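You operate a simulated robot arm through the tools that you are given. There is no shell and no other tool.

Carry out the task below with a simulated robot arm. There is one attempt and no reset: what you move stays moved.

JOB
Push the loose green sensor plug home and clear the fault.
Fine: isolator of the sensor box off first, on again after; then press RESET once, so that the green lamp shows; the other plugs stay in. Where these are worked on the way, their far stop is far enough and under half their travel is too little: isolator of the sensor box.

The check looks at the end state, three seconds after you hand in, the way a careful person would. Anything else that was tipped, shoved, dropped, spilled or broken makes it a failure.

ROBOT AND FRAMES
A 7-joint arm with a two-finger parallel gripper, fixed in place. Base frame: the origin is at the foot of the arm, x ahead of it, y to its left, z up. Readings come in m, degrees, newtons and seconds.
With the tool pointing down near the work surface it reaches from about 0.28 to 0.7 m from the base axis. Its first joint turns from -166.0 to 166.0 degrees. Payload 1.57 kg.
The tool frame sits at the grasp point between the pads (the TCP): z along the fingers, y along the line on which they close. The tips reach 0.03 m beyond it. Largest opening 0.08 m; finger width 0.017, thickness 0.012; the body of the gripper, 0.04 by 0.082 m, starts 0.08 m behind the TCP.
Orientation is that of the tool frame in the base frame, as a unit quaternion [w, x, y, z]. With the fingers straight down and closing along the base's y, the tool's x points along the base's -x, its y along +y and its z along -z.

CONTROLS
- The arm moves only by the tool nudge_tool. Its argument "motion" is a list of rows, each an object (a shift or turn left out is 0, a gripper value left out holds the last) with "jaw": the closure in counts, from 0 (fully open) to 255 (shut); "dp": the shift along the tool's x, y, z in mm, a list of three; "turn": the turn, a rotation vector about the tool's x, y, z in degrees, a list of three. In form: [{"jaw": jaw, "dp": [x, y, z], "turn": [ax, ay, az]}, ...]. A call has 1 to 20 rows; each row shifts and turns the commanded pose from where the row before left it, along the tool's axes as they then stand. Rows are played at 5 a second. More than 0.05 m and 8.6 degrees between two rows, or a gripper value outside its range, and nothing of the call is played. Where a pose cannot be reached the arm comes as near as it can. A force on the tool above 40 N (or 10 N above the force at the start of the call, whichever is more), or a blocked arm, ends the call early, and 0.2 s more pass. The fingers move at their own pace (about 0.072 m/s each) and stop on an object; they squeeze with about 40 N. The grip force told is the motor's: it shows also when the fingers shut on nothing. Time passes only in rows, and 0.2 s behind the last, so rows that do not move let the fingers close. The reply holds the time, the measured pose of the TCP, the force on the tool along the base axes, the opening and the grip force, in the units named above and with some noise, with the torque about the TCP (base axes, N m) and any sound that the robot's microphone picked up.
- Cameras (640 x 400 px; columns grow to the right, rows downward): "scene" is fixed at [0.0489, -0.5006, 1.5814]; the picture's right is [0.70, -0.71, 0.00], its down [-0.44, -0.44, -0.78] and it looks along [0.55, 0.55, -0.63] (base axes); focal length 322 px, centre (320, 200). "wrist" rides on the gripper at [0.072, -0.007, -0.122] in the tool frame; the picture's right is [0.09, 1.00, 0.00], its down [-0.84, 0.08, -0.54] and it looks along [-0.54, 0.05, 0.84] (tool axes); focal length 238 px, centre (320, 200).
- get_image(camera): a new picture of that camera. It takes no simulated time.
- lift_body(by): slides the trunk up (or, below 0, down) by that many m; the arm rides with it, the base frame stays. It gives what a move gives, with no picture.
- pixel_to_xyz(camera, pixels): there is no depth. For up to 12 entries [column, row, z] of the newest picture of that camera ("zoom" is the newest enlarged one), the place [x, y] in the base frame at which the ray of that pixel passes the height z, good to about 0.003 m. It takes no simulated time.
- zoom(camera, box): a new picture of the part [left, top, right, bottom] of that camera's present view, enlarged. It takes no simulated time.
- close_job(): hands the job in; it is judged then, once.

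Unless the task says otherwise, let go and move clear before handing in.

The tools are called after "Call:" by a JSON object that holds its "method" and its "body". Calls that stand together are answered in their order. nudge_tool: Moves the arm, as the interface text tells. Its arguments: {"type":"object","properties":{"motion":{"type":"array","items":{"type":"object","properties":{"jaw":{"type":"number"},"dp":{"type":"array","items":{"type":"number"}},"turn":{"type":"array","items":{"type":"number"}}}}}},"required":["motion"]} The other tools are called the same way: lift_body (by) slides the trunk up or down; get_image (camera) takes a picture; pixel_to_xyz (camera, pixels) gives the place at which the rays of pixels pass given heights; zoom (camera, box) takes an enlarged picture of a part of a camera's view; close_job () hands the job in.

At the start:

```text
time: 0.0
eef_pos: [0.4993, 0.1966, 1.1567]
tcp_rot: [0.001, 0.0, 1.0, 0.001]
ft_force: [0.6, -0.1, 0.1]
wrist_torque: [-0.01, 0.02, 0.01]
opening: 0.0799
finger_force: 0.1
trunk travel left (down, up): [-0.375, 0.105]
```

scene: 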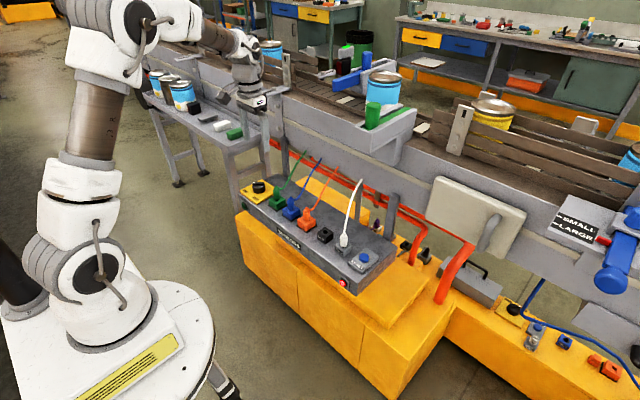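
wrist: 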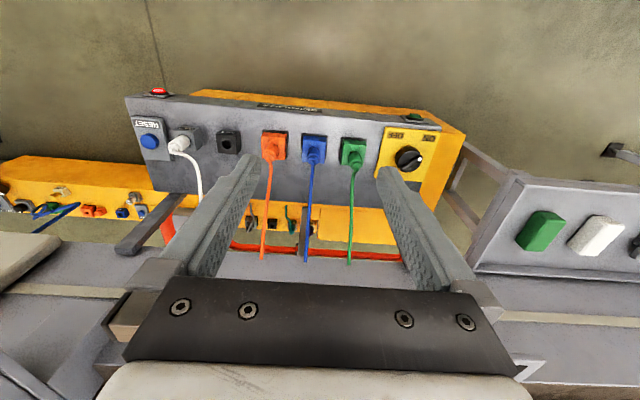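

The scene picture shows the sensor box around (310,235), with the isolator knob near (258,187), the green plug at (278,200) and RESET at (362,258). I'll take enlarged pictures before moving.

Call:
{"method": "zoom", "body": {"camera": "scene", "box": [220, 150, 420, 300]}}

Call:
{"method": "zoom", "body": {"camera": "wrist", "box": [120, 80, 480, 270]}}

```text
2.67 times, centred on (320, 225) of scene
```

zoom: 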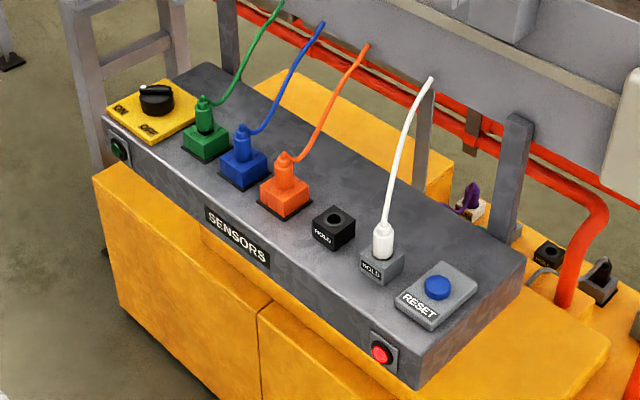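

```text
1.78 times, centred on (300, 175) of wrist
```

zoom: 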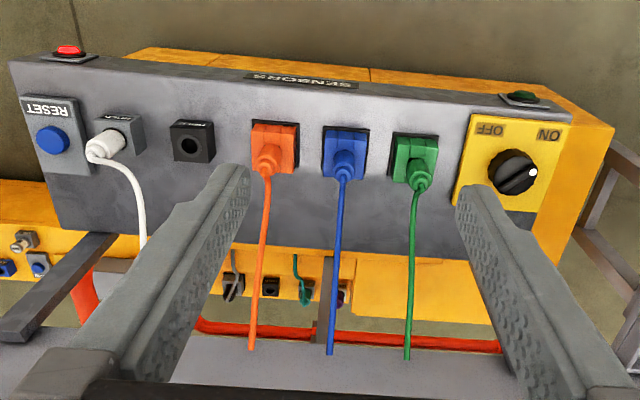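

The zoomed pictures show a rotary knob with its pointer at ON, a red lamp lit, and green, blue and orange plugs. I'll triangulate the heights by casting matching pixels from both cameras.

Call:
{"method": "pixel_to_xyz", "body": {"camera": "scene", "pixels": [[258.5, 187, 0.7], [258.5, 187, 0.8], [258.5, 187, 0.9], [284, 201, 0.8], [284, 201, 0.9], [356.5, 257, 0.7], [356.5, 257, 0.8], [356.5, 257, 0.9]]}}

Call:
{"method": "pixel_to_xyz", "body": {"camera": "wrist", "pixels": [[408, 158, 0.7], [408, 158, 0.8], [408, 158, 0.9], [353, 158, 0.8], [353, 158, 0.9], [149, 142, 0.7], [149, 142, 0.8], [149, 142, 0.9]]}}

```text
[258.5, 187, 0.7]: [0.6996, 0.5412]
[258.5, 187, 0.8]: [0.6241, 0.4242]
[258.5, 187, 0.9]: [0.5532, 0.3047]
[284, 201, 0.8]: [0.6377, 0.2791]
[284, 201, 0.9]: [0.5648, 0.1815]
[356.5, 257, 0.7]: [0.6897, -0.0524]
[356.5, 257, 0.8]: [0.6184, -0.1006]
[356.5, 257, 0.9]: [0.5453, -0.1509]
```

```text
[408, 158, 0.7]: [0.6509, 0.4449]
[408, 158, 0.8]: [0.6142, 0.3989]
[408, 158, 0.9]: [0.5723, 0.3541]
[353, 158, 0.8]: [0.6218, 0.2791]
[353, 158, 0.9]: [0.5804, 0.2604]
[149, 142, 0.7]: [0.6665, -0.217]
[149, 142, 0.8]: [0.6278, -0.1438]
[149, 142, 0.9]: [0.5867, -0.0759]
```

Both rays agree near z≈0.83: knob at about (0.60, 0.387), green plug at about (0.62, 0.28), RESET at about (0.61, -0.12). I'll move closer above the knob to get a better view.

Call:
{"method": "nudge_tool", "body": {"motion": [{"dp": [-6, 34, 26]}, {"dp": [-6, 34, 26]}, {"dp": [-6, 34, 26]}, {"dp": [-6, 34, 26]}, {"dp": [-6, 34, 26]}, {}]}}

Call:
{"method": "get_image", "body": {"camera": "wrist"}}

Call:
{"method": "get_image", "body": {"camera": "scene"}}

```text
time: 1.4
eef_pos: [0.5313, 0.3684, 1.026]
tcp_rot: [0.0, 0.0, 1.0, 0.0]
ft_force: [-1.0, 0.6, 0.1]
wrist_torque: [-0.04, -0.03, 0.04]
opening: 0.0803
finger_force: 0.1
trunk travel left (down, up): [-0.375, 0.105]
```

```text
taken
```

wrist: 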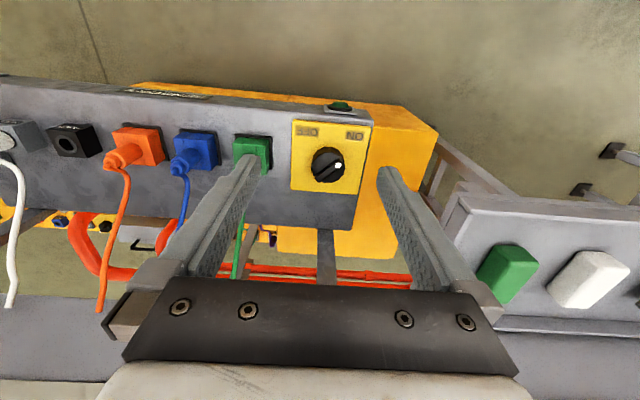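

```text
taken
```

scene: 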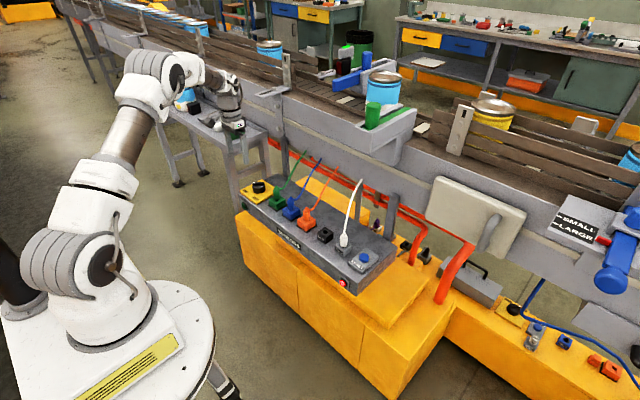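

The knob is now visible at wrist (327,165) with its pointer at (340,165). I'll zoom in for its shape and pointer direction.

Call:
{"method": "zoom", "body": {"camera": "wrist", "box": [220, 90, 400, 210]}}

Call:
{"method": "pixel_to_xyz", "body": {"camera": "wrist", "pixels": [[327, 164, 0.8], [327, 164, 0.83], [339, 165, 0.83], [294, 122, 0.8], [370, 128, 0.8], [291, 188, 0.8], [357, 195, 0.8], [252, 152, 0.8], [252, 152, 0.83], [356, 231, 0.79]]}}

Call:
{"method": "zoom", "body": {"camera": "scene", "box": [230, 160, 330, 230]}}

```text
3.33 times, centred on (310, 150) of wrist
```

zoom: 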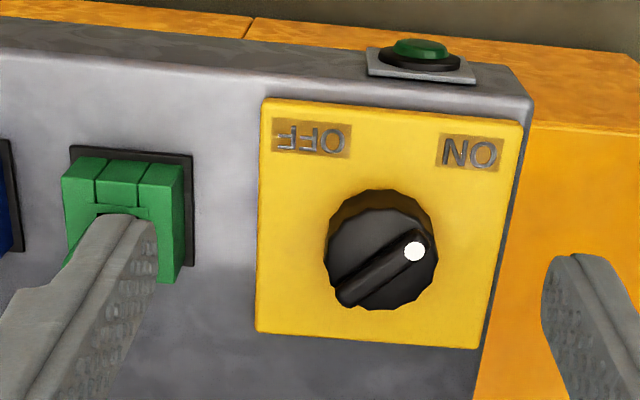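

```text
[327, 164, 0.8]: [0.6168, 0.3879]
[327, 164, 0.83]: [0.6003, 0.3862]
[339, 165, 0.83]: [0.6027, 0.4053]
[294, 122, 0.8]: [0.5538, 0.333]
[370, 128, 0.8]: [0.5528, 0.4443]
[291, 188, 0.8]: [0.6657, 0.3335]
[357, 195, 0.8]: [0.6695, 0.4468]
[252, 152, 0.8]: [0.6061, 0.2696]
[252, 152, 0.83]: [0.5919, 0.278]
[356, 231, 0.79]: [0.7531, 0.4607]
```

```text
5.71 times, centred on (280, 195) of scene
```

zoom: 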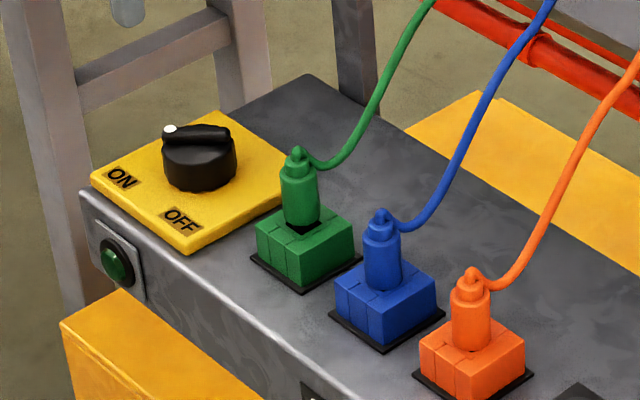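

The knob is a round body with a ridge; the pointer sits at ON (towards -x,+y) and OFF is towards (-x,-y). I'll triangulate the ridge, plate and green plug heights.

Call:
{"method": "pixel_to_xyz", "body": {"camera": "wrist", "pixels": [[338.2, 165.3, 0.83], [338.2, 165.3, 0.86], [328.6, 171.6, 0.83], [328.6, 171.6, 0.86], [317.5, 180, 0.83], [317.5, 180, 0.86], [292.6, 120, 0.78], [292.6, 120, 0.81], [255, 140, 0.8], [255, 140, 0.83]]}}

Call:
{"method": "get_image", "body": {"camera": "scene"}}

Call:
{"method": "pixel_to_xyz", "body": {"camera": "scene", "pixels": [[253.7, 182.4, 0.83], [253.7, 182.4, 0.86], [258.5, 183.3, 0.83], [258.5, 183.3, 0.86], [263.9, 183.6, 0.83], [263.9, 183.6, 0.86], [256.7, 203.8, 0.78], [256.7, 203.8, 0.81], [276.3, 187.5, 0.8], [276.3, 187.5, 0.83], [276.3, 187.5, 0.86]]}}

```text
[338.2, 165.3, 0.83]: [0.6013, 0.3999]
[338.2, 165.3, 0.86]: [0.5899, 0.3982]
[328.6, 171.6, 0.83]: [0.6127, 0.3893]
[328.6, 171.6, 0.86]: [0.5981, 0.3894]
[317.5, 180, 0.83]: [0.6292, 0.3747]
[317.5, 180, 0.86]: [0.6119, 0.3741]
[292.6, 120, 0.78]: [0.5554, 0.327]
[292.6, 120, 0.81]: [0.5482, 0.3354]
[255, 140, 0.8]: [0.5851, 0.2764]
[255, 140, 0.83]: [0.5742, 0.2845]
```

```text
taken
```

scene: 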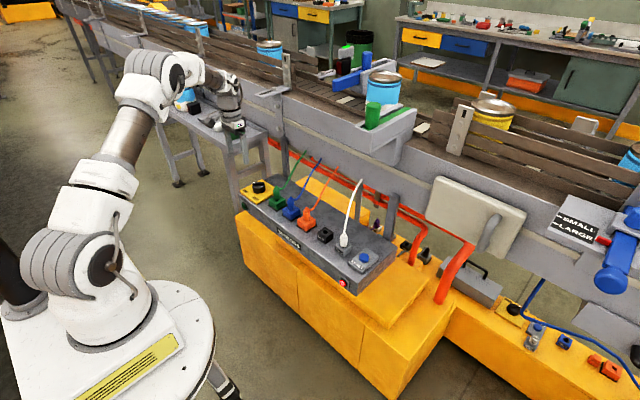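

```text
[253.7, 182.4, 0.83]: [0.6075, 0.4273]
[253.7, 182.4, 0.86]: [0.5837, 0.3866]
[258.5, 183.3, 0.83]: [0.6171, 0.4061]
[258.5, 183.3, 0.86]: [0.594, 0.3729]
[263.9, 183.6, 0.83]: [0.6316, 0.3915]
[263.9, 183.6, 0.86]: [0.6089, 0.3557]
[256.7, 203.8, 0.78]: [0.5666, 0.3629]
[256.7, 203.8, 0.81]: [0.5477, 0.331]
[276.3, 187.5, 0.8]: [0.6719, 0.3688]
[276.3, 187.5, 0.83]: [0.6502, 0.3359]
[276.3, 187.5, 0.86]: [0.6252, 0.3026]
```

Triangulation gives the ridge centre at (0.606, 0.388), ridge top z≈0.85, plate z≈0.808, with the ridge lying 45° between -x and +y. I'll move above it and yaw the tool so the fingers close across the ridge.

Call:
{"method": "nudge_tool", "body": {"motion": [{"dp": [-25, 6.5, 25]}, {"dp": [-25, 6.5, 25]}, {"dp": [-25, 6.6, 24]}, {"turn": [0, 0, 7.5]}, {"turn": [0, 0, 7.5]}, {"turn": [0, 0, 7.5]}, {"turn": [0, 0, 7.5]}, {"turn": [0, 0, 7.5]}, {"turn": [0, 0, 7.5]}, {}]}}

Call:
{"method": "get_image", "body": {"camera": "wrist"}}

Call:
{"method": "zoom", "body": {"camera": "scene", "box": [200, 120, 320, 220]}}

```text
time: 3.6
eef_pos: [0.6052, 0.3872, 0.9526]
tcp_rot: [0.0, 0.383, 0.924, 0.0]
ft_force: [0.1, 0.0, 0.5]
wrist_torque: [-0.02, 0.01, 0.0]
opening: 0.0802
finger_force: 0.1
trunk travel left (down, up): [-0.375, 0.105]
```

```text
taken
```

wrist: 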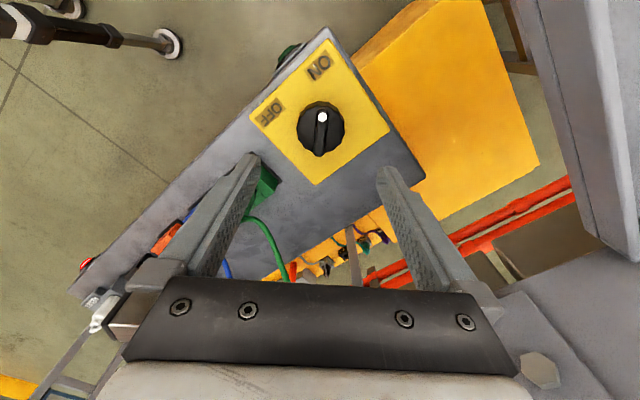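

```text
4.00 times, centred on (260, 170) of scene
```

zoom: 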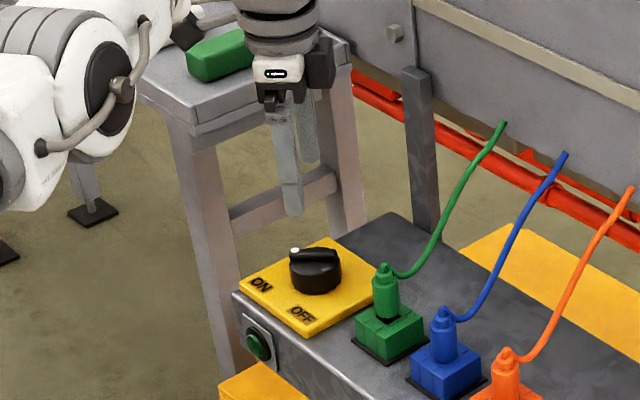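

The tool sits above the knob at yaw 45°, with the ridge vertical in the wrist view at (321,130). I'll refine the knob centre before descending.

Call:
{"method": "zoom", "body": {"camera": "wrist", "box": [270, 80, 380, 180]}}

Call:
{"method": "pixel_to_xyz", "body": {"camera": "wrist", "pixels": [[322, 117, 0.85], [320, 132, 0.85], [320, 150, 0.85], [297, 127, 0.84], [346, 127, 0.84]]}}

```text
4.00 times, centred on (325, 130) of wrist
```

zoom: 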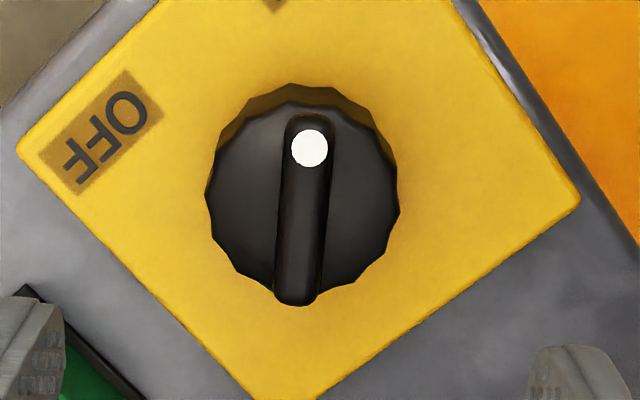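

```text
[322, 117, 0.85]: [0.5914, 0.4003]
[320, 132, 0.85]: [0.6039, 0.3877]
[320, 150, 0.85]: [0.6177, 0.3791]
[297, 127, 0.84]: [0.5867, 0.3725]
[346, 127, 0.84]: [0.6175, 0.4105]
```

Ridge is about 12 mm wide and centred at (0.604, 0.388); the body is about 48 mm across. I'll half-close the jaws to ~30 mm and descend to just above the body top.

Call:
{"method": "nudge_tool", "body": {"motion": [{"jaw": 160}, {"dp": [0, 0, 25]}, {"dp": [0, 0, 25]}, {"dp": [0, 0, 15]}, {"dp": [0, 0, 8]}, {}]}}

Call:
{"method": "zoom", "body": {"camera": "wrist", "box": [220, 100, 420, 260]}}

Call:
{"method": "zoom", "body": {"camera": "scene", "box": [210, 140, 310, 220]}}

```text
time: 5.0
eef_pos: [0.6012, 0.3859, 0.8802]
tcp_rot: [0.0, 0.382, 0.924, 0.0]
ft_force: [0.4, 0.4, 0.7]
wrist_torque: [0.0, -0.01, -0.01]
opening: 0.0297
finger_force: 0.0
out of reach, approached as far as the arm can: row 5
trunk travel left (down, up): [-0.375, 0.105]
```

```text
2.50 times, centred on (320, 180) of wrist
```

zoom: 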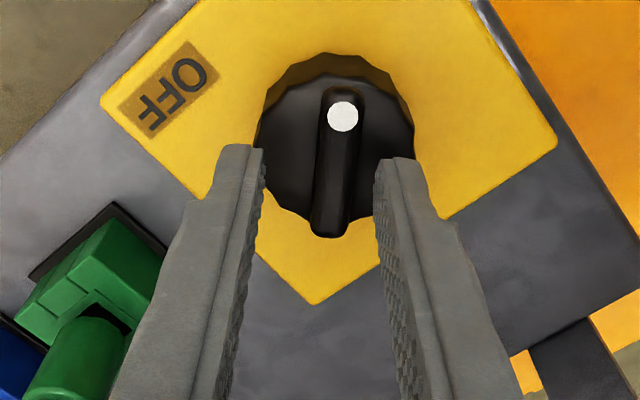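

```text
5.00 times, centred on (260, 180) of scene
```

zoom: 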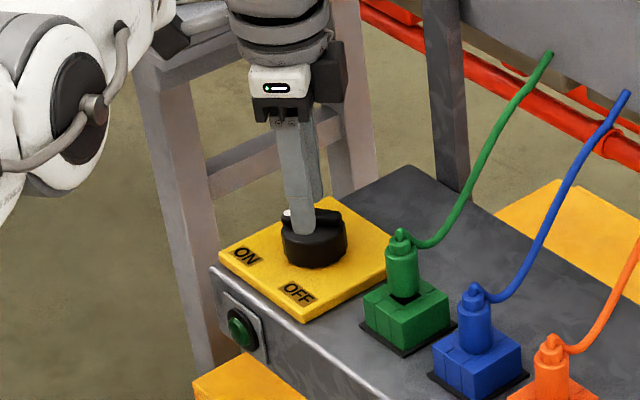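

The arm ran out of reach at z=0.880 because the shoulder is too high. I'll back up 110 mm and then lower the trunk by 0.12 m.

Call:
{"method": "nudge_tool", "body": {"motion": [{"dp": [0, 0, -30]}, {"dp": [0, 0, -40]}, {"dp": [0, 0, -50]}, {}]}}

Call:
{"method": "lift_body", "body": {"by": -0.1}}

Call:
{"method": "get_image", "body": {"camera": "scene"}}

```text
time: 6.0
eef_pos: [0.5993, 0.3857, 1.0008]
tcp_rot: [0.0, 0.383, 0.924, 0.0]
ft_force: [0.2, -0.1, 0.0]
wrist_torque: [0.04, 0.02, 0.01]
opening: 0.0296
finger_force: 0.1
trunk travel left (down, up): [-0.375, 0.105]
```

```text
time: 7.3
eef_pos: [0.5988, 0.3856, 0.9003]
tcp_rot: [0.0, 0.383, 0.924, 0.0]
ft_force: [-0.2, 0.0, -0.4]
wrist_torque: [0.02, 0.0, -0.01]
opening: 0.0296
finger_force: 0.1
trunk travel left (down, up): [-0.275, 0.205]
```

```text
taken
```

scene: 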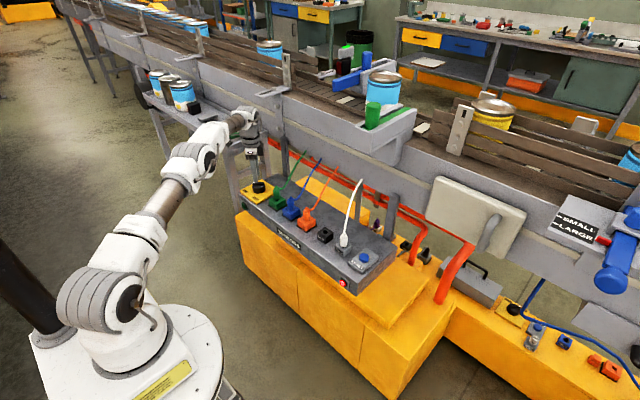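

The trunk lowered to bring the TCP to (0.599, 0.386, 0.900) with better reach. I'll re-centre by about 6 mm and descend gently.

Call:
{"method": "nudge_tool", "body": {"motion": [{"dp": [-2.8, 5, 0]}, {"dp": [0, 0, 15]}, {"dp": [0, 0, 7]}, {"dp": [0, 0, 3]}, {}]}}

Call:
{"method": "zoom", "body": {"camera": "wrist", "box": [220, 100, 420, 260]}}

Call:
{"method": "zoom", "body": {"camera": "scene", "box": [210, 140, 310, 220]}}

```text
time: 8.5
eef_pos: [0.6055, 0.3876, 0.8747]
tcp_rot: [0.0, 0.383, 0.924, 0.0]
ft_force: [0.3, -0.2, -0.4]
wrist_torque: [-0.03, -0.03, 0.03]
opening: 0.0297
finger_force: 0.0
trunk travel left (down, up): [-0.275, 0.205]
```

```text
2.50 times, centred on (320, 180) of wrist
```

zoom: 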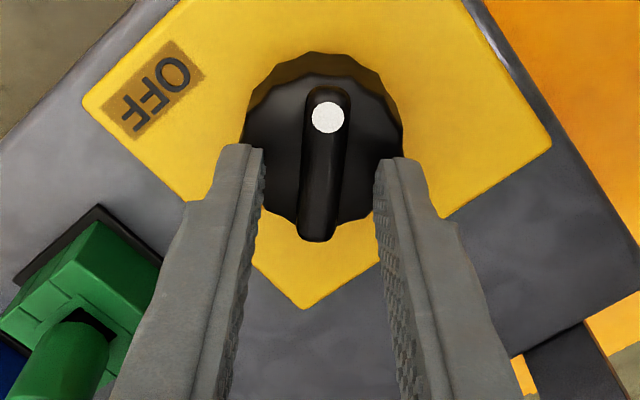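

```text
5.00 times, centred on (260, 180) of scene
```

zoom: 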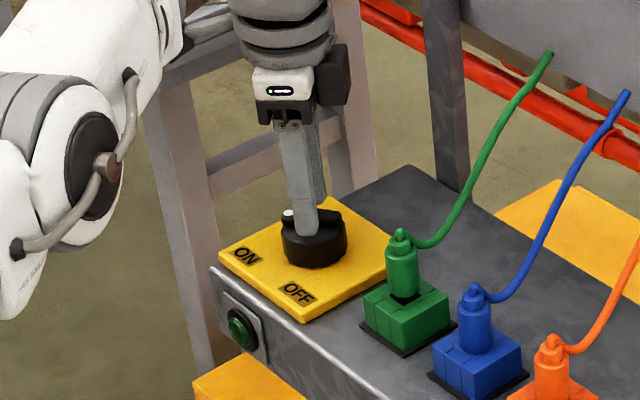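

The fingers straddle the ridge cleanly at (325,165) in the zoomed wrist view and no force shows. I'll step down in 2 mm steps to feel for the body top.

Call:
{"method": "nudge_tool", "body": {"motion": [{"dp": [0, 0, 2]}, {"dp": [0, 0, 2]}, {}]}}

```text
time: 9.3
eef_pos: [0.6063, 0.3877, 0.8697]
tcp_rot: [0.0, 0.382, 0.924, 0.0]
ft_force: [0.3, -0.3, -0.5]
wrist_torque: [0.0, 0.01, 0.0]
opening: 0.0298
finger_force: 0.2
trunk travel left (down, up): [-0.275, 0.205]
```

Call:
{"method": "nudge_tool", "body": {"motion": [{"dp": [0, 0, 2]}, {}]}}

Call:
{"method": "zoom", "body": {"camera": "scene", "box": [235, 160, 285, 200]}}

```text
time: 9.9
eef_pos: [0.6055, 0.3881, 0.8702]
tcp_rot: [0.001, 0.383, 0.924, 0.0]
ft_force: [-0.1, 0.3, 3.7]
wrist_torque: [-0.02, 0.05, 0.01]
opening: 0.0298
finger_force: 0.3
trunk travel left (down, up): [-0.275, 0.205]
```

```text
10.00 times, centred on (260, 180) of scene
```

zoom: 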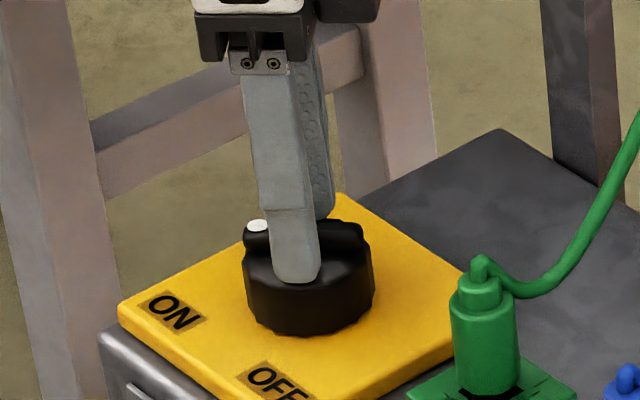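

A 3.7 N upward force at z=0.870 shows the tips touching the knob body. I'll lift 1.5 mm and close on the ridge.

Call:
{"method": "nudge_tool", "body": {"motion": [{"dp": [0, 0, -2]}, {"jaw": 255}, {}, {}]}}

```text
time: 10.9
eef_pos: [0.6058, 0.3873, 0.8705]
tcp_rot: [0.0, 0.382, 0.924, 0.0]
ft_force: [3.1, 2.0, -3.0]
wrist_torque: [0.02, -0.25, -0.01]
opening: 0.012
finger_force: 29.3
trunk travel left (down, up): [-0.275, 0.205]
```

The jaws are holding the ridge at 12 mm opening with 29 N. I'll turn -90° about tool z (towards OFF), a first part to watch the torque.

Call:
{"method": "nudge_tool", "body": {"motion": [{"turn": [0, 0, -6]}, {"turn": [0, 0, -6]}, {"turn": [0, 0, -6]}, {"turn": [0, 0, -6]}, {"turn": [0, 0, -6]}, {}]}}

Call:
{"method": "zoom", "body": {"camera": "scene", "box": [235, 160, 285, 200]}}

```text
time: 12.3
eef_pos: [0.6058, 0.3877, 0.8712]
tcp_rot: [0.0, 0.129, 0.992, 0.0]
ft_force: [9.9, 5.9, -4.1]
wrist_torque: [0.15, -0.31, 0.01]
opening: 0.0116
finger_force: 29.4
trunk travel left (down, up): [-0.275, 0.205]
```

```text
10.00 times, centred on (260, 180) of scene
```

zoom: 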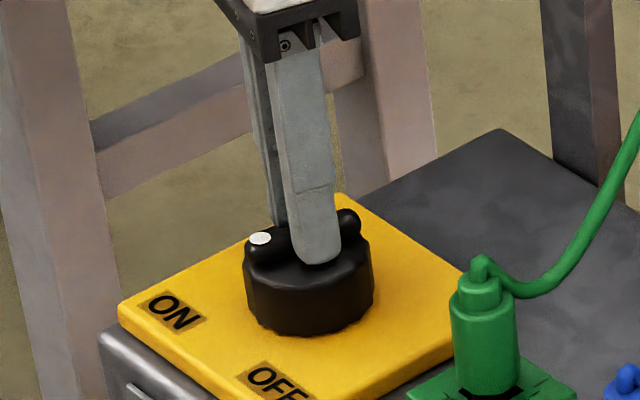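

The knob turned about 30° with the tool, with a small side load of (9.9, 5.9) N. I'll shift 1.5 mm to relieve it and continue turning.

Call:
{"method": "nudge_tool", "body": {"motion": [{"dp": [-1.2, 1.3, 0]}, {"turn": [0, 0, -6]}, {"turn": [0, 0, -6]}, {"turn": [0, 0, -6]}, {"turn": [0, 0, -6]}, {"turn": [0, 0, -6]}, {}]}}

Call:
{"method": "zoom", "body": {"camera": "scene", "box": [235, 160, 285, 200]}}

```text
time: 13.9
eef_pos: [0.6059, 0.388, 0.8719]
tcp_rot: [-0.001, -0.131, 0.991, -0.001]
ft_force: [-3.0, 2.5, -3.3]
wrist_torque: [-0.09, 0.49, 0.02]
opening: 0.012
finger_force: 29.9
trunk travel left (down, up): [-0.275, 0.205]
```

```text
10.00 times, centred on (260, 180) of scene
```

zoom: 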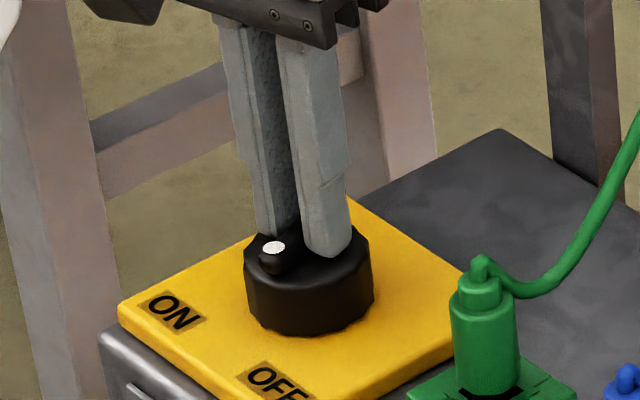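

The knob is about two thirds of the way and following. I'll turn the remaining 30°.

Call:
{"method": "nudge_tool", "body": {"motion": [{"turn": [0, 0, -6]}, {"turn": [0, 0, -6]}, {"turn": [0, 0, -6]}, {"turn": [0, 0, -6]}, {"turn": [0, 0, -6]}, {}]}}

Call:
{"method": "zoom", "body": {"camera": "scene", "box": [235, 160, 285, 200]}}

Call:
{"method": "get_image", "body": {"camera": "wrist"}}

```text
time: 15.3
eef_pos: [0.6067, 0.3887, 0.8703]
tcp_rot: [-0.001, -0.384, 0.923, 0.0]
ft_force: [-10.5, 5.2, -8.6]
wrist_torque: [0.34, 0.03, -0.17]
opening: 0.0118
finger_force: 29.0
trunk travel left (down, up): [-0.275, 0.205]
```

```text
10.00 times, centred on (260, 180) of scene
```

zoom: 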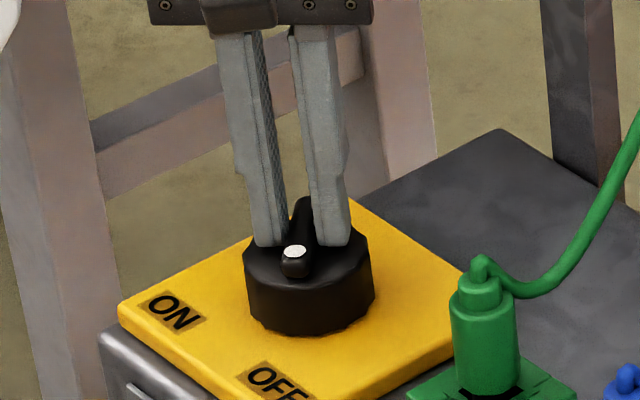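

```text
taken
```

wrist: 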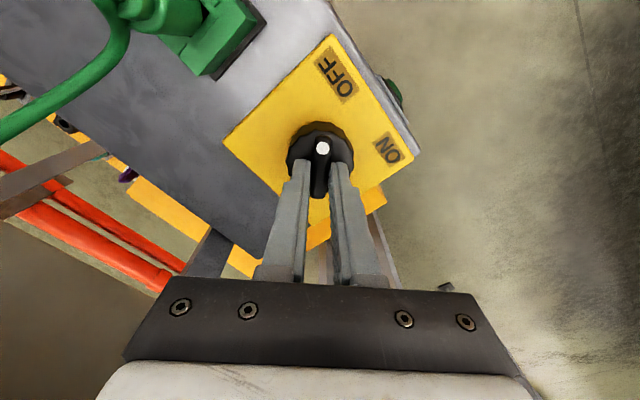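

The pointer now faces OFF, and the wrist torque about z grew to -0.17, hinting at the stop. I'll add 4° more to confirm the stop.

Call:
{"method": "nudge_tool", "body": {"motion": [{"turn": [0, 0, -4]}, {}]}}

Call:
{"method": "zoom", "body": {"camera": "wrist", "box": [220, 20, 420, 200]}}

```text
time: 15.9
eef_pos: [0.6064, 0.3887, 0.8711]
tcp_rot: [0.0, -0.415, 0.91, 0.0]
ft_force: [-9.1, 9.1, -9.3]
wrist_torque: [0.11, 0.18, -0.59]
opening: 0.0126
finger_force: 29.7
trunk travel left (down, up): [-0.275, 0.205]
```

```text
2.22 times, centred on (320, 110) of wrist
```

zoom: 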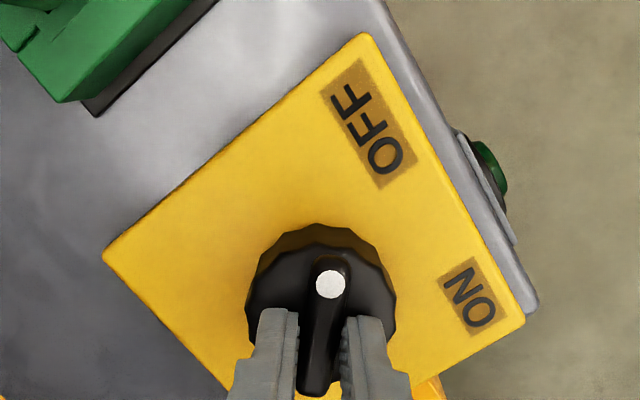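

Torque jumped to -0.59 N·m and the jaws skewed on the ridge, so the knob is at its OFF stop. I'll undo the extra turn, open and lift clear.

Call:
{"method": "nudge_tool", "body": {"motion": [{"turn": [0, 0, 4]}, {"jaw": 160}, {}, {"dp": [0, 0, -15]}, {"dp": [0, 0, -40]}, {"dp": [0, 0, -40]}, {}]}}

Call:
{"method": "get_image", "body": {"camera": "wrist"}}

Call:
{"method": "zoom", "body": {"camera": "scene", "box": [220, 160, 380, 280]}}

Call:
{"method": "zoom", "body": {"camera": "scene", "box": [235, 160, 315, 220]}}

```text
time: 17.5
eef_pos: [0.6017, 0.3838, 0.9664]
tcp_rot: [-0.001, -0.383, 0.924, 0.0]
ft_force: [-0.7, -0.9, 0.8]
wrist_torque: [0.03, 0.01, -0.01]
opening: 0.0297
finger_force: 0.0
out of reach, approached as far as the arm can: row 5
trunk travel left (down, up): [-0.275, 0.205]
```

```text
taken
```

wrist: 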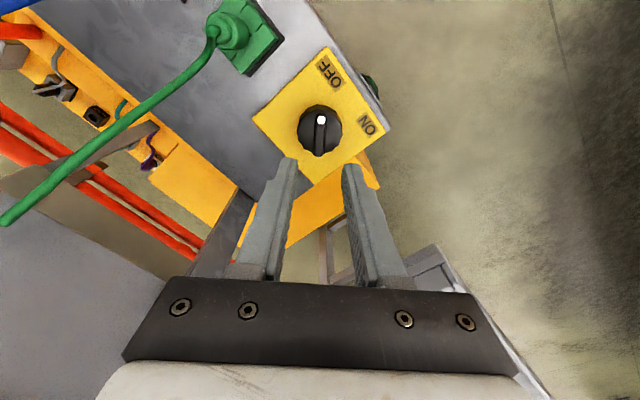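

```text
3.33 times, centred on (300, 220) of scene
```

zoom: 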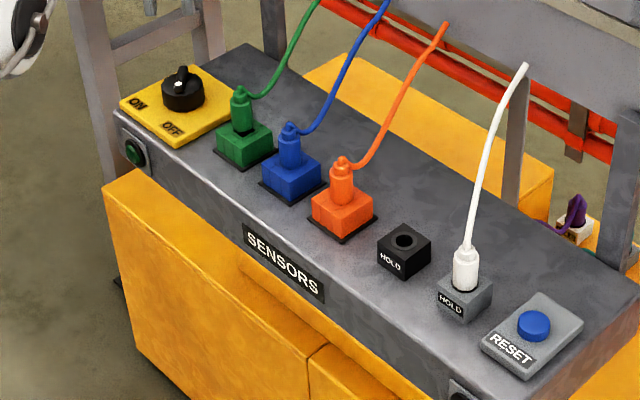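

```text
6.67 times, centred on (275, 190) of scene
```

zoom: 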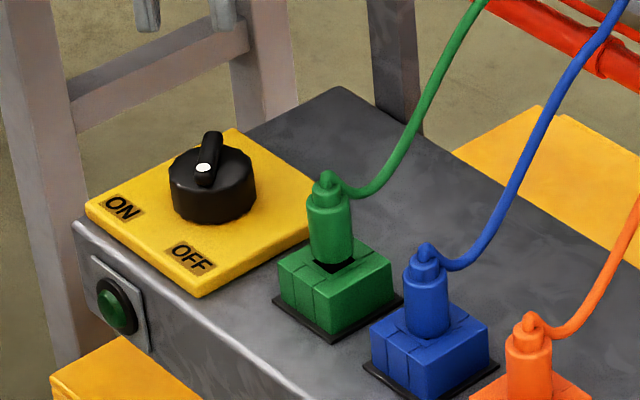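

The isolator now points to OFF. In the zoom the green plug (328,215) sits higher out of its socket than blue (427,290), with a gap at its base. I'll back off towards -x and return to yaw 0 for a better view of it.

Call:
{"method": "nudge_tool", "body": {"motion": [{"dp": [32.5, -4.2, -5]}, {"dp": [32.5, -4.2, -5]}, {"dp": [32.5, -4.2, 0]}, {"dp": [32.5, -4.2, 0]}, {"turn": [0, 0, 7.5]}, {"turn": [0, 0, 7.5]}, {"turn": [0, 0, 7.5]}, {"turn": [0, 0, 7.5]}, {"turn": [0, 0, 7.5]}, {"turn": [0, 0, 7.5]}, {}]}}

Call:
{"method": "get_image", "body": {"camera": "wrist"}}

Call:
{"method": "get_image", "body": {"camera": "scene"}}

```text
time: 19.9
eef_pos: [0.5229, 0.2816, 0.9759]
tcp_rot: [0.0, 0.001, 1.0, 0.0]
ft_force: [-0.2, -0.1, -1.0]
wrist_torque: [-0.02, -0.03, -0.03]
opening: 0.03
finger_force: 0.1
trunk travel left (down, up): [-0.275, 0.205]
```

```text
taken
```

wrist: 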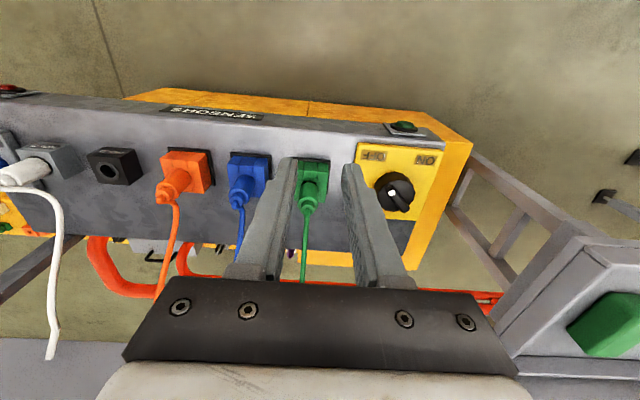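

```text
taken
```

scene: 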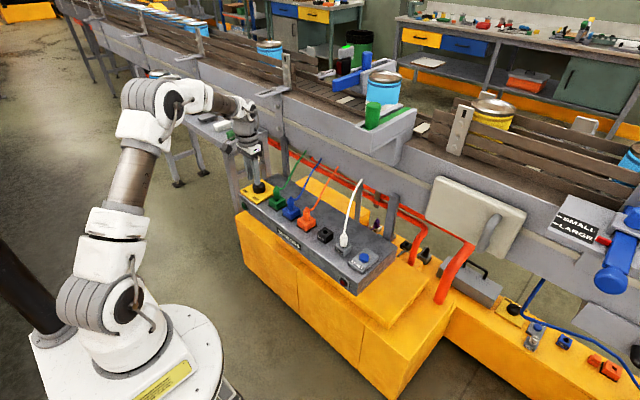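

With the isolator off, the red lamp at scene (343,283) has gone dark. I'll zoom on the green plug in both cameras to find its top and cable path.

Call:
{"method": "zoom", "body": {"camera": "wrist", "box": [220, 140, 380, 240]}}

Call:
{"method": "zoom", "body": {"camera": "scene", "box": [255, 145, 335, 225]}}

```text
4.00 times, centred on (300, 190) of wrist
```

zoom: 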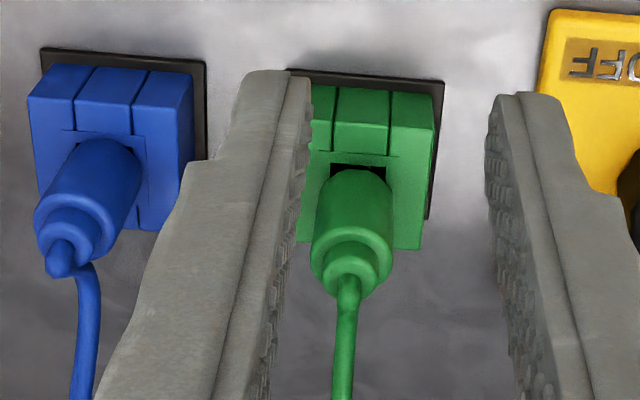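

```text
5.00 times, centred on (295, 185) of scene
```

zoom: 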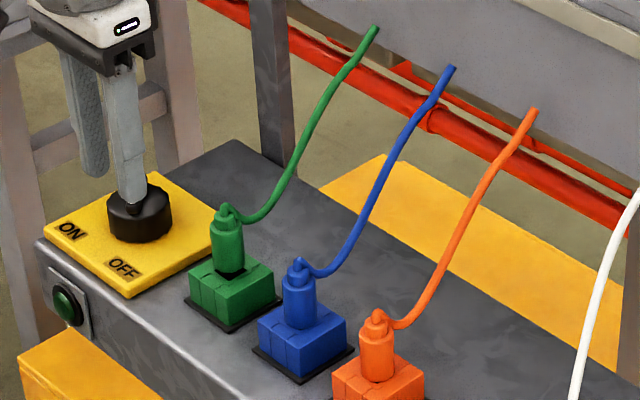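

I'll triangulate the plug's shoulder and cap top for green and blue, and the green cable's far end.

Call:
{"method": "pixel_to_xyz", "body": {"camera": "wrist", "pixels": [[308, 202.5, 0.84], [308, 202.5, 0.87], [307.5, 209.5, 0.85], [307.5, 209.5, 0.88], [303, 282, 0.9], [303, 282, 0.95], [240.5, 196, 0.84], [240.5, 196, 0.87], [308.5, 183, 0.82], [308.5, 183, 0.84]]}}

Call:
{"method": "get_image", "body": {"camera": "scene"}}

Call:
{"method": "pixel_to_xyz", "body": {"camera": "scene", "pixels": [[276.4, 189.4, 0.84], [276.4, 189.4, 0.87], [276, 186.4, 0.85], [276, 186.4, 0.88], [306.2, 150.6, 0.9], [306.2, 150.6, 0.95], [291, 200.4, 0.84], [291, 200.4, 0.87], [277.4, 199.5, 0.82], [277.4, 199.5, 0.84]]}}

```text
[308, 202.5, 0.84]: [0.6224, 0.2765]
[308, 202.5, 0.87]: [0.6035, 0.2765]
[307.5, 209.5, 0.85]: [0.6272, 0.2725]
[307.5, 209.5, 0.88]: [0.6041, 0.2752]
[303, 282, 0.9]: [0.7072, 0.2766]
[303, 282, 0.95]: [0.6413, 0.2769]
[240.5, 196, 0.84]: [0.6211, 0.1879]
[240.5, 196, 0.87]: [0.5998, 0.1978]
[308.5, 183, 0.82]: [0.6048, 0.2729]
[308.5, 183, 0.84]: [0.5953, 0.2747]
```

```text
taken
```

scene: 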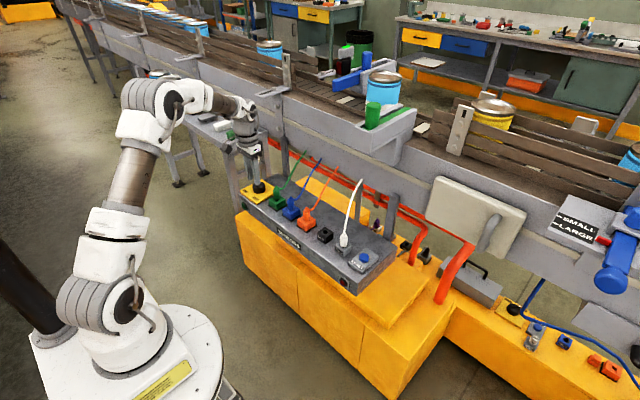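

```text
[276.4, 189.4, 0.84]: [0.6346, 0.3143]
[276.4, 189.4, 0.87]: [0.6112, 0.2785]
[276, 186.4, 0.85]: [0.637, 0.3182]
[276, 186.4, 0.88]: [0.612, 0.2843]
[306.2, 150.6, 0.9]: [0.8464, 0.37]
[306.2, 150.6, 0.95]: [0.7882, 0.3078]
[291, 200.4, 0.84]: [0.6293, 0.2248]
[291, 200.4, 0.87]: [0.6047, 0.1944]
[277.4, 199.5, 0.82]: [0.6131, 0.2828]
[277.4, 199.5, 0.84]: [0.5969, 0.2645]
```

The green plug is near (0.606, 0.2765): shoulder z≈0.871, cap top z≈0.888, socket block top z≈0.829. I'll move over it with a 40 mm opening and look before descending.

Call:
{"method": "nudge_tool", "body": {"motion": [{"jaw": 127, "dp": [-28, -1.6, 0]}, {"dp": [-28, -1.6, 0]}, {"dp": [-27, -1.6, 0]}, {"dp": [0, 0, 20]}, {}]}}

Call:
{"method": "zoom", "body": {"camera": "wrist", "box": [220, 100, 420, 240]}}

Call:
{"method": "zoom", "body": {"camera": "scene", "box": [245, 145, 325, 225]}}

```text
time: 21.1
eef_pos: [0.6069, 0.2758, 0.9565]
tcp_rot: [0.0, 0.0, 1.0, 0.0]
ft_force: [0.1, -0.2, -0.1]
wrist_torque: [0.02, 0.01, -0.01]
opening: 0.0401
finger_force: 0.0
trunk travel left (down, up): [-0.275, 0.205]
```

```text
2.86 times, centred on (320, 170) of wrist
```

zoom: 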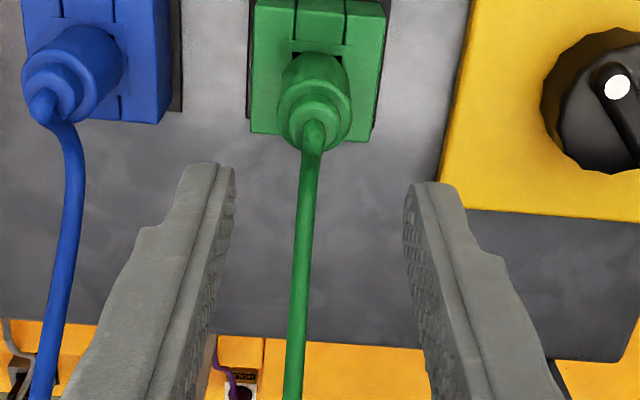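

```text
5.00 times, centred on (285, 185) of scene
```

zoom: 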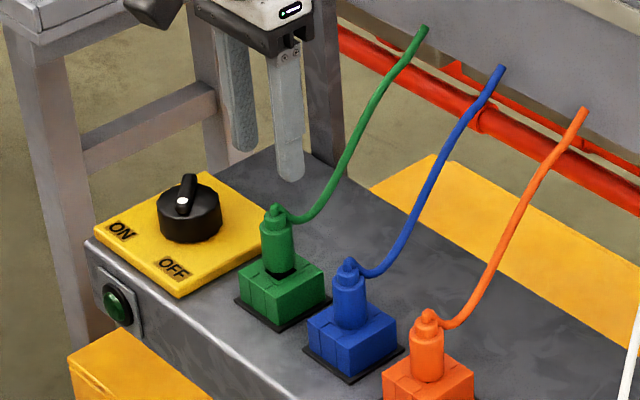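

The plug (zoomed wrist (315,105)) lies between the fingers' tracks. I'll verify its position at shoulder height before descending.

Call:
{"method": "pixel_to_xyz", "body": {"camera": "wrist", "pixels": [[318.2, 136.8, 0.871], [318.2, 144, 0.885], [247, 130, 0.867]]}}

Call:
{"method": "zoom", "body": {"camera": "wrist", "box": [290, 100, 350, 160]}}

```text
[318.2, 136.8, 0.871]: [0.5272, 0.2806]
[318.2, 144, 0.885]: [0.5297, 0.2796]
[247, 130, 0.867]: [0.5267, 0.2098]
```

```text
6.67 times, centred on (320, 130) of wrist
```

zoom: 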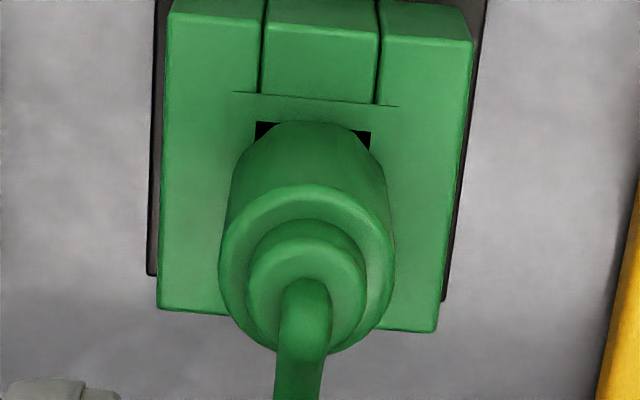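

That conversion used the older full picture's pose, so I'll retake the wrist image and convert again.

Call:
{"method": "get_image", "body": {"camera": "wrist"}}

Call:
{"method": "pixel_to_xyz", "body": {"camera": "wrist", "pixels": [[317.9, 140.5, 0.871], [317.8, 143, 0.88]]}}

```text
taken
```

wrist: 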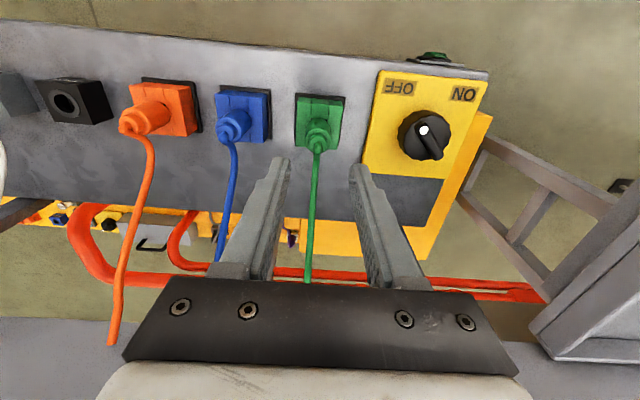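

```text
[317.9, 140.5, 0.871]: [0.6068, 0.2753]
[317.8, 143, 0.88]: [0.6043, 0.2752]
```

The plug is at (0.606, 0.2755), aligned with the TCP. I'll descend 50 mm so the tips come level with the cap, just above the shoulder.

Call:
{"method": "nudge_tool", "body": {"motion": [{"dp": [0, 0, 20]}, {"dp": [0, 0, 20]}, {"dp": [0, 0, 10]}, {}]}}

Call:
{"method": "zoom", "body": {"camera": "wrist", "box": [240, 90, 400, 200]}}

Call:
{"method": "zoom", "body": {"camera": "scene", "box": [250, 160, 310, 210]}}

```text
time: 22.1
eef_pos: [0.6057, 0.2769, 0.9058]
tcp_rot: [0.0, 0.0, 1.0, 0.0]
ft_force: [0.5, 0.7, 0.3]
wrist_torque: [0.04, -0.01, 0.01]
opening: 0.0402
finger_force: 0.1
trunk travel left (down, up): [-0.275, 0.205]
```

```text
3.64 times, centred on (320, 145) of wrist
```

zoom: 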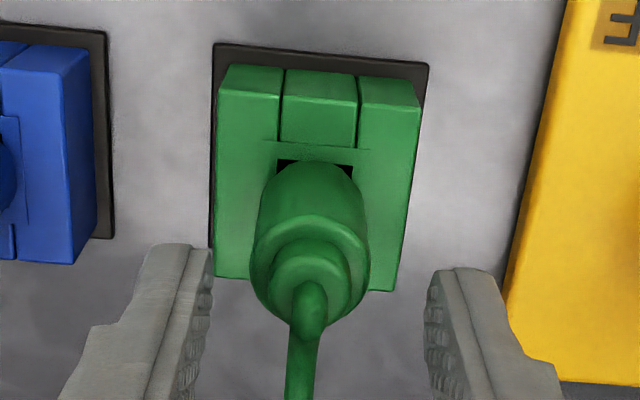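

```text
8.00 times, centred on (280, 185) of scene
```

zoom: 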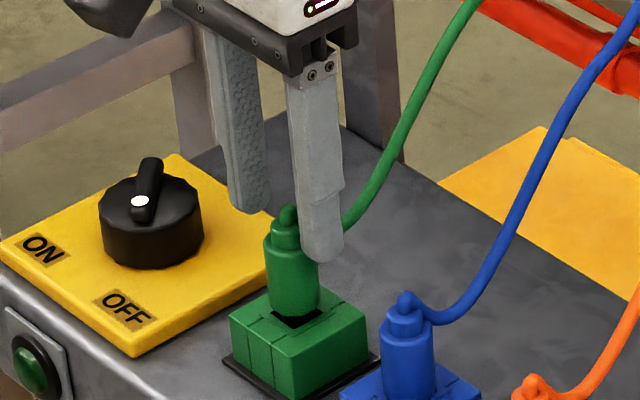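

Fingers straddle the plug and the tips' midpoint (287,235) in the scene zoom coincides with the shoulder. I'll close and see from the opening whether the cap or the body is held.

Call:
{"method": "nudge_tool", "body": {"motion": [{"jaw": 255}, {}, {}]}}

Call:
{"method": "zoom", "body": {"camera": "scene", "box": [250, 160, 310, 210]}}

```text
time: 22.9
eef_pos: [0.6061, 0.2769, 0.9064]
tcp_rot: [0.0, 0.0, 1.0, 0.0]
ft_force: [-0.6, -3.1, 0.2]
wrist_torque: [-0.13, 0.06, -0.01]
opening: 0.0135
finger_force: 30.1
trunk travel left (down, up): [-0.275, 0.205]
```

```text
8.00 times, centred on (280, 185) of scene
```

zoom: 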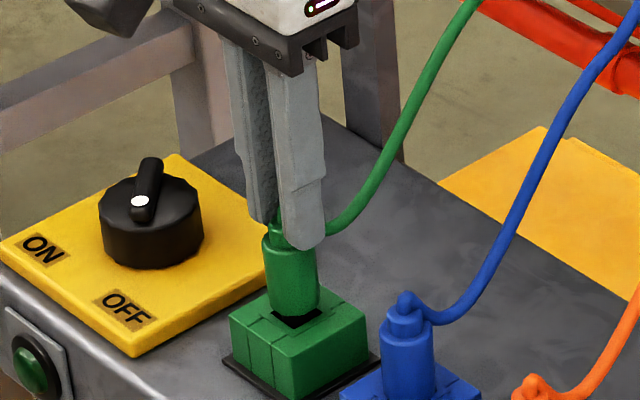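

The jaws hold the cap (13.5 mm opening), with the tips just above the shoulder. I'll press down in small steps.

Call:
{"method": "nudge_tool", "body": {"motion": [{"dp": [0, 0, 2]}, {"dp": [0, 0, 2]}, {"dp": [0, 0, 2]}, {}]}}

Call:
{"method": "zoom", "body": {"camera": "scene", "box": [250, 160, 310, 210]}}

```text
time: 23.9
eef_pos: [0.6061, 0.2772, 0.9006]
tcp_rot: [0.001, 0.0, 1.0, 0.0]
ft_force: [0.4, -4.2, 4.2]
wrist_torque: [-0.19, -0.05, 0.04]
opening: 0.0136
finger_force: 30.0
trunk travel left (down, up): [-0.275, 0.205]
```

```text
8.00 times, centred on (280, 185) of scene
```

zoom: 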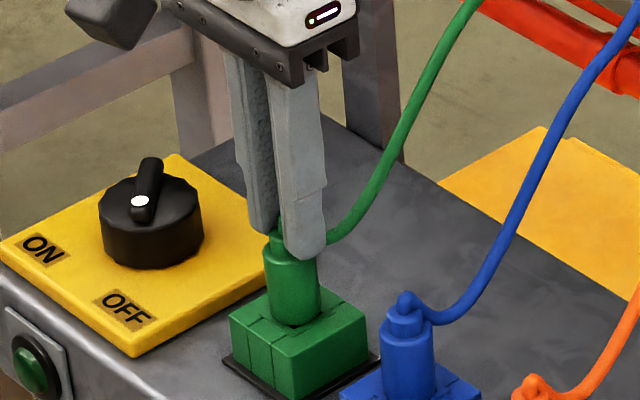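

The plug has moved down and the dark gap has nearly closed, with only 4 N reaction. I'll keep pressing until it bottoms.

Call:
{"method": "nudge_tool", "body": {"motion": [{"dp": [0, 0, 1.5]}, {"dp": [0, 0, 1.5]}, {"dp": [0, 0, 1]}, {}]}}

Call:
{"method": "zoom", "body": {"camera": "scene", "box": [250, 160, 310, 210]}}

```text
time: 24.9
eef_pos: [0.6055, 0.2763, 0.899]
tcp_rot: [0.003, 0.0, 1.0, 0.001]
ft_force: [-2.1, -3.8, 26.8]
wrist_torque: [-0.2, 0.19, 0.0]
opening: 0.0138
finger_force: 29.6
trunk travel left (down, up): [-0.275, 0.205]
```

```text
8.00 times, centred on (280, 185) of scene
```

zoom: 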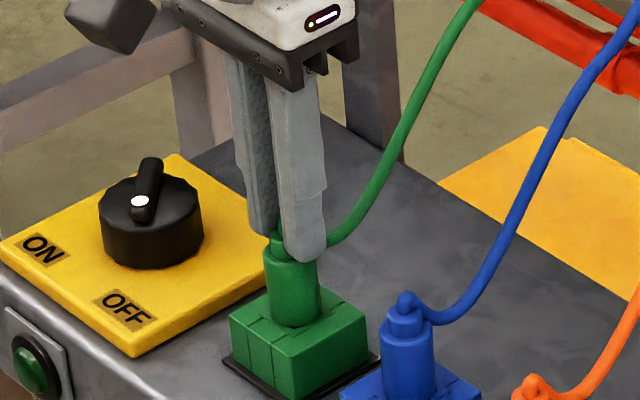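

The reaction rose to 26.8 N with almost no further travel, so the plug has bottomed. I'll press 1 mm more to be sure, ease off, open, and lift clear.

Call:
{"method": "nudge_tool", "body": {"motion": [{"dp": [0, 0, 1]}, {}]}}

Call:
{"method": "nudge_tool", "body": {"motion": [{"dp": [0, 0, -2]}, {"jaw": 127}, {}, {"dp": [0, 0, -10]}, {"dp": [0, 0, -30]}, {"dp": [0, 0, -30]}, {"dp": [30, 0, 0]}, {"dp": [30, 0, 0]}, {}]}}

Call:
{"method": "zoom", "body": {"camera": "scene", "box": [250, 160, 330, 230]}}

Call:
{"method": "get_image", "body": {"camera": "wrist"}}

Call:
{"method": "zoom", "body": {"camera": "wrist", "box": [150, 110, 350, 230]}}

```text
time: 25.5
eef_pos: [0.6047, 0.2766, 0.8996]
tcp_rot: [0.002, 0.0, 1.0, 0.001]
ft_force: [-1.1, -5.8, 29.2]
wrist_torque: [-0.23, 0.11, -0.01]
opening: 0.0137
finger_force: 30.0
trunk travel left (down, up): [-0.275, 0.205]
```

```text
time: 27.5
eef_pos: [0.5468, 0.2762, 0.9683]
tcp_rot: [0.0, 0.0, 1.0, 0.0]
ft_force: [-0.3, -0.2, -0.2]
wrist_torque: [0.01, 0.01, -0.01]
opening: 0.0402
finger_force: 0.1
trunk travel left (down, up): [-0.275, 0.205]
```

```text
5.71 times, centred on (290, 195) of scene
```

zoom: 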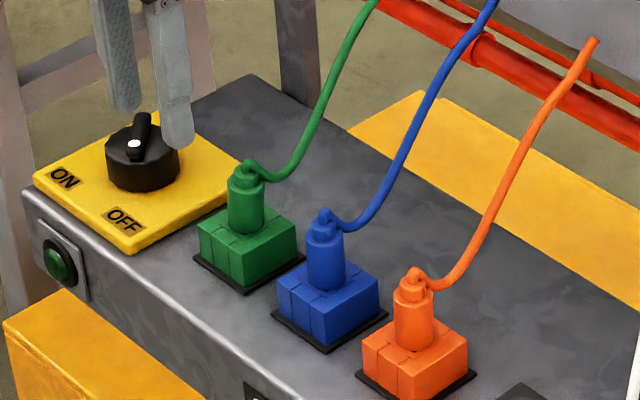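

```text
taken
```

wrist: 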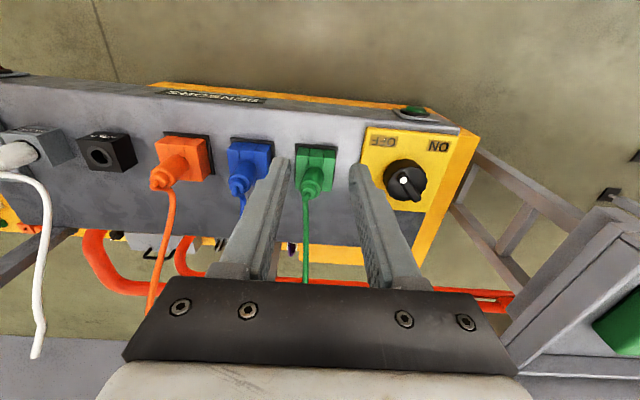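

```text
3.20 times, centred on (250, 170) of wrist
```

zoom: 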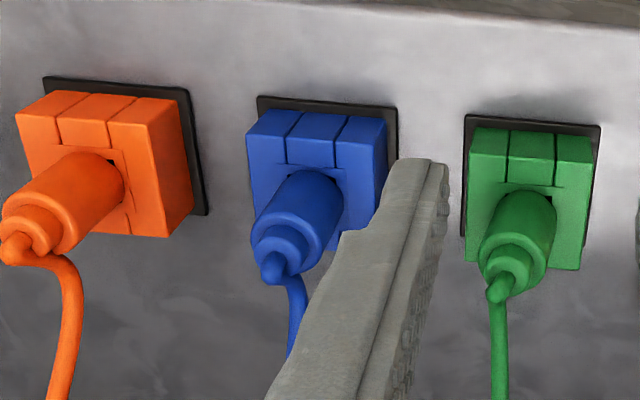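

Green now sits as deep as blue and orange in both views, with no gap. Next I'll return to the knob at yaw +45° with a 30 mm opening to turn it back ON.

Call:
{"method": "nudge_tool", "body": {"motion": [{"jaw": 160, "dp": [-14, 28, 0]}, {"dp": [-14, 28, 6]}, {"dp": [-14, 28, 6]}, {"dp": [-13, 27, 8]}, {"turn": [0, 0, -7.5]}, {"turn": [0, 0, -7.5]}, {"turn": [0, 0, -7.5]}, {"turn": [0, 0, -7.5]}, {"turn": [0, 0, -7.5]}, {"turn": [0, 0, -7.5]}, {}]}}

Call:
{"method": "get_image", "body": {"camera": "wrist"}}

```text
time: 29.9
eef_pos: [0.601, 0.3884, 0.9473]
tcp_rot: [0.0, -0.384, 0.924, -0.001]
ft_force: [-0.2, -0.1, 0.3]
wrist_torque: [0.01, 0.0, 0.01]
opening: 0.0299
finger_force: 0.0
trunk travel left (down, up): [-0.275, 0.205]
```

```text
taken
```

wrist: 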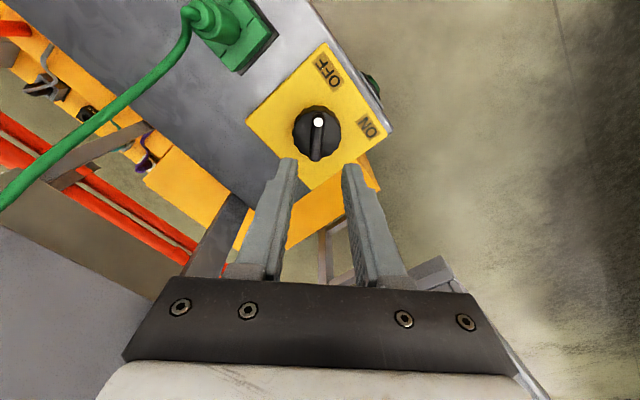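

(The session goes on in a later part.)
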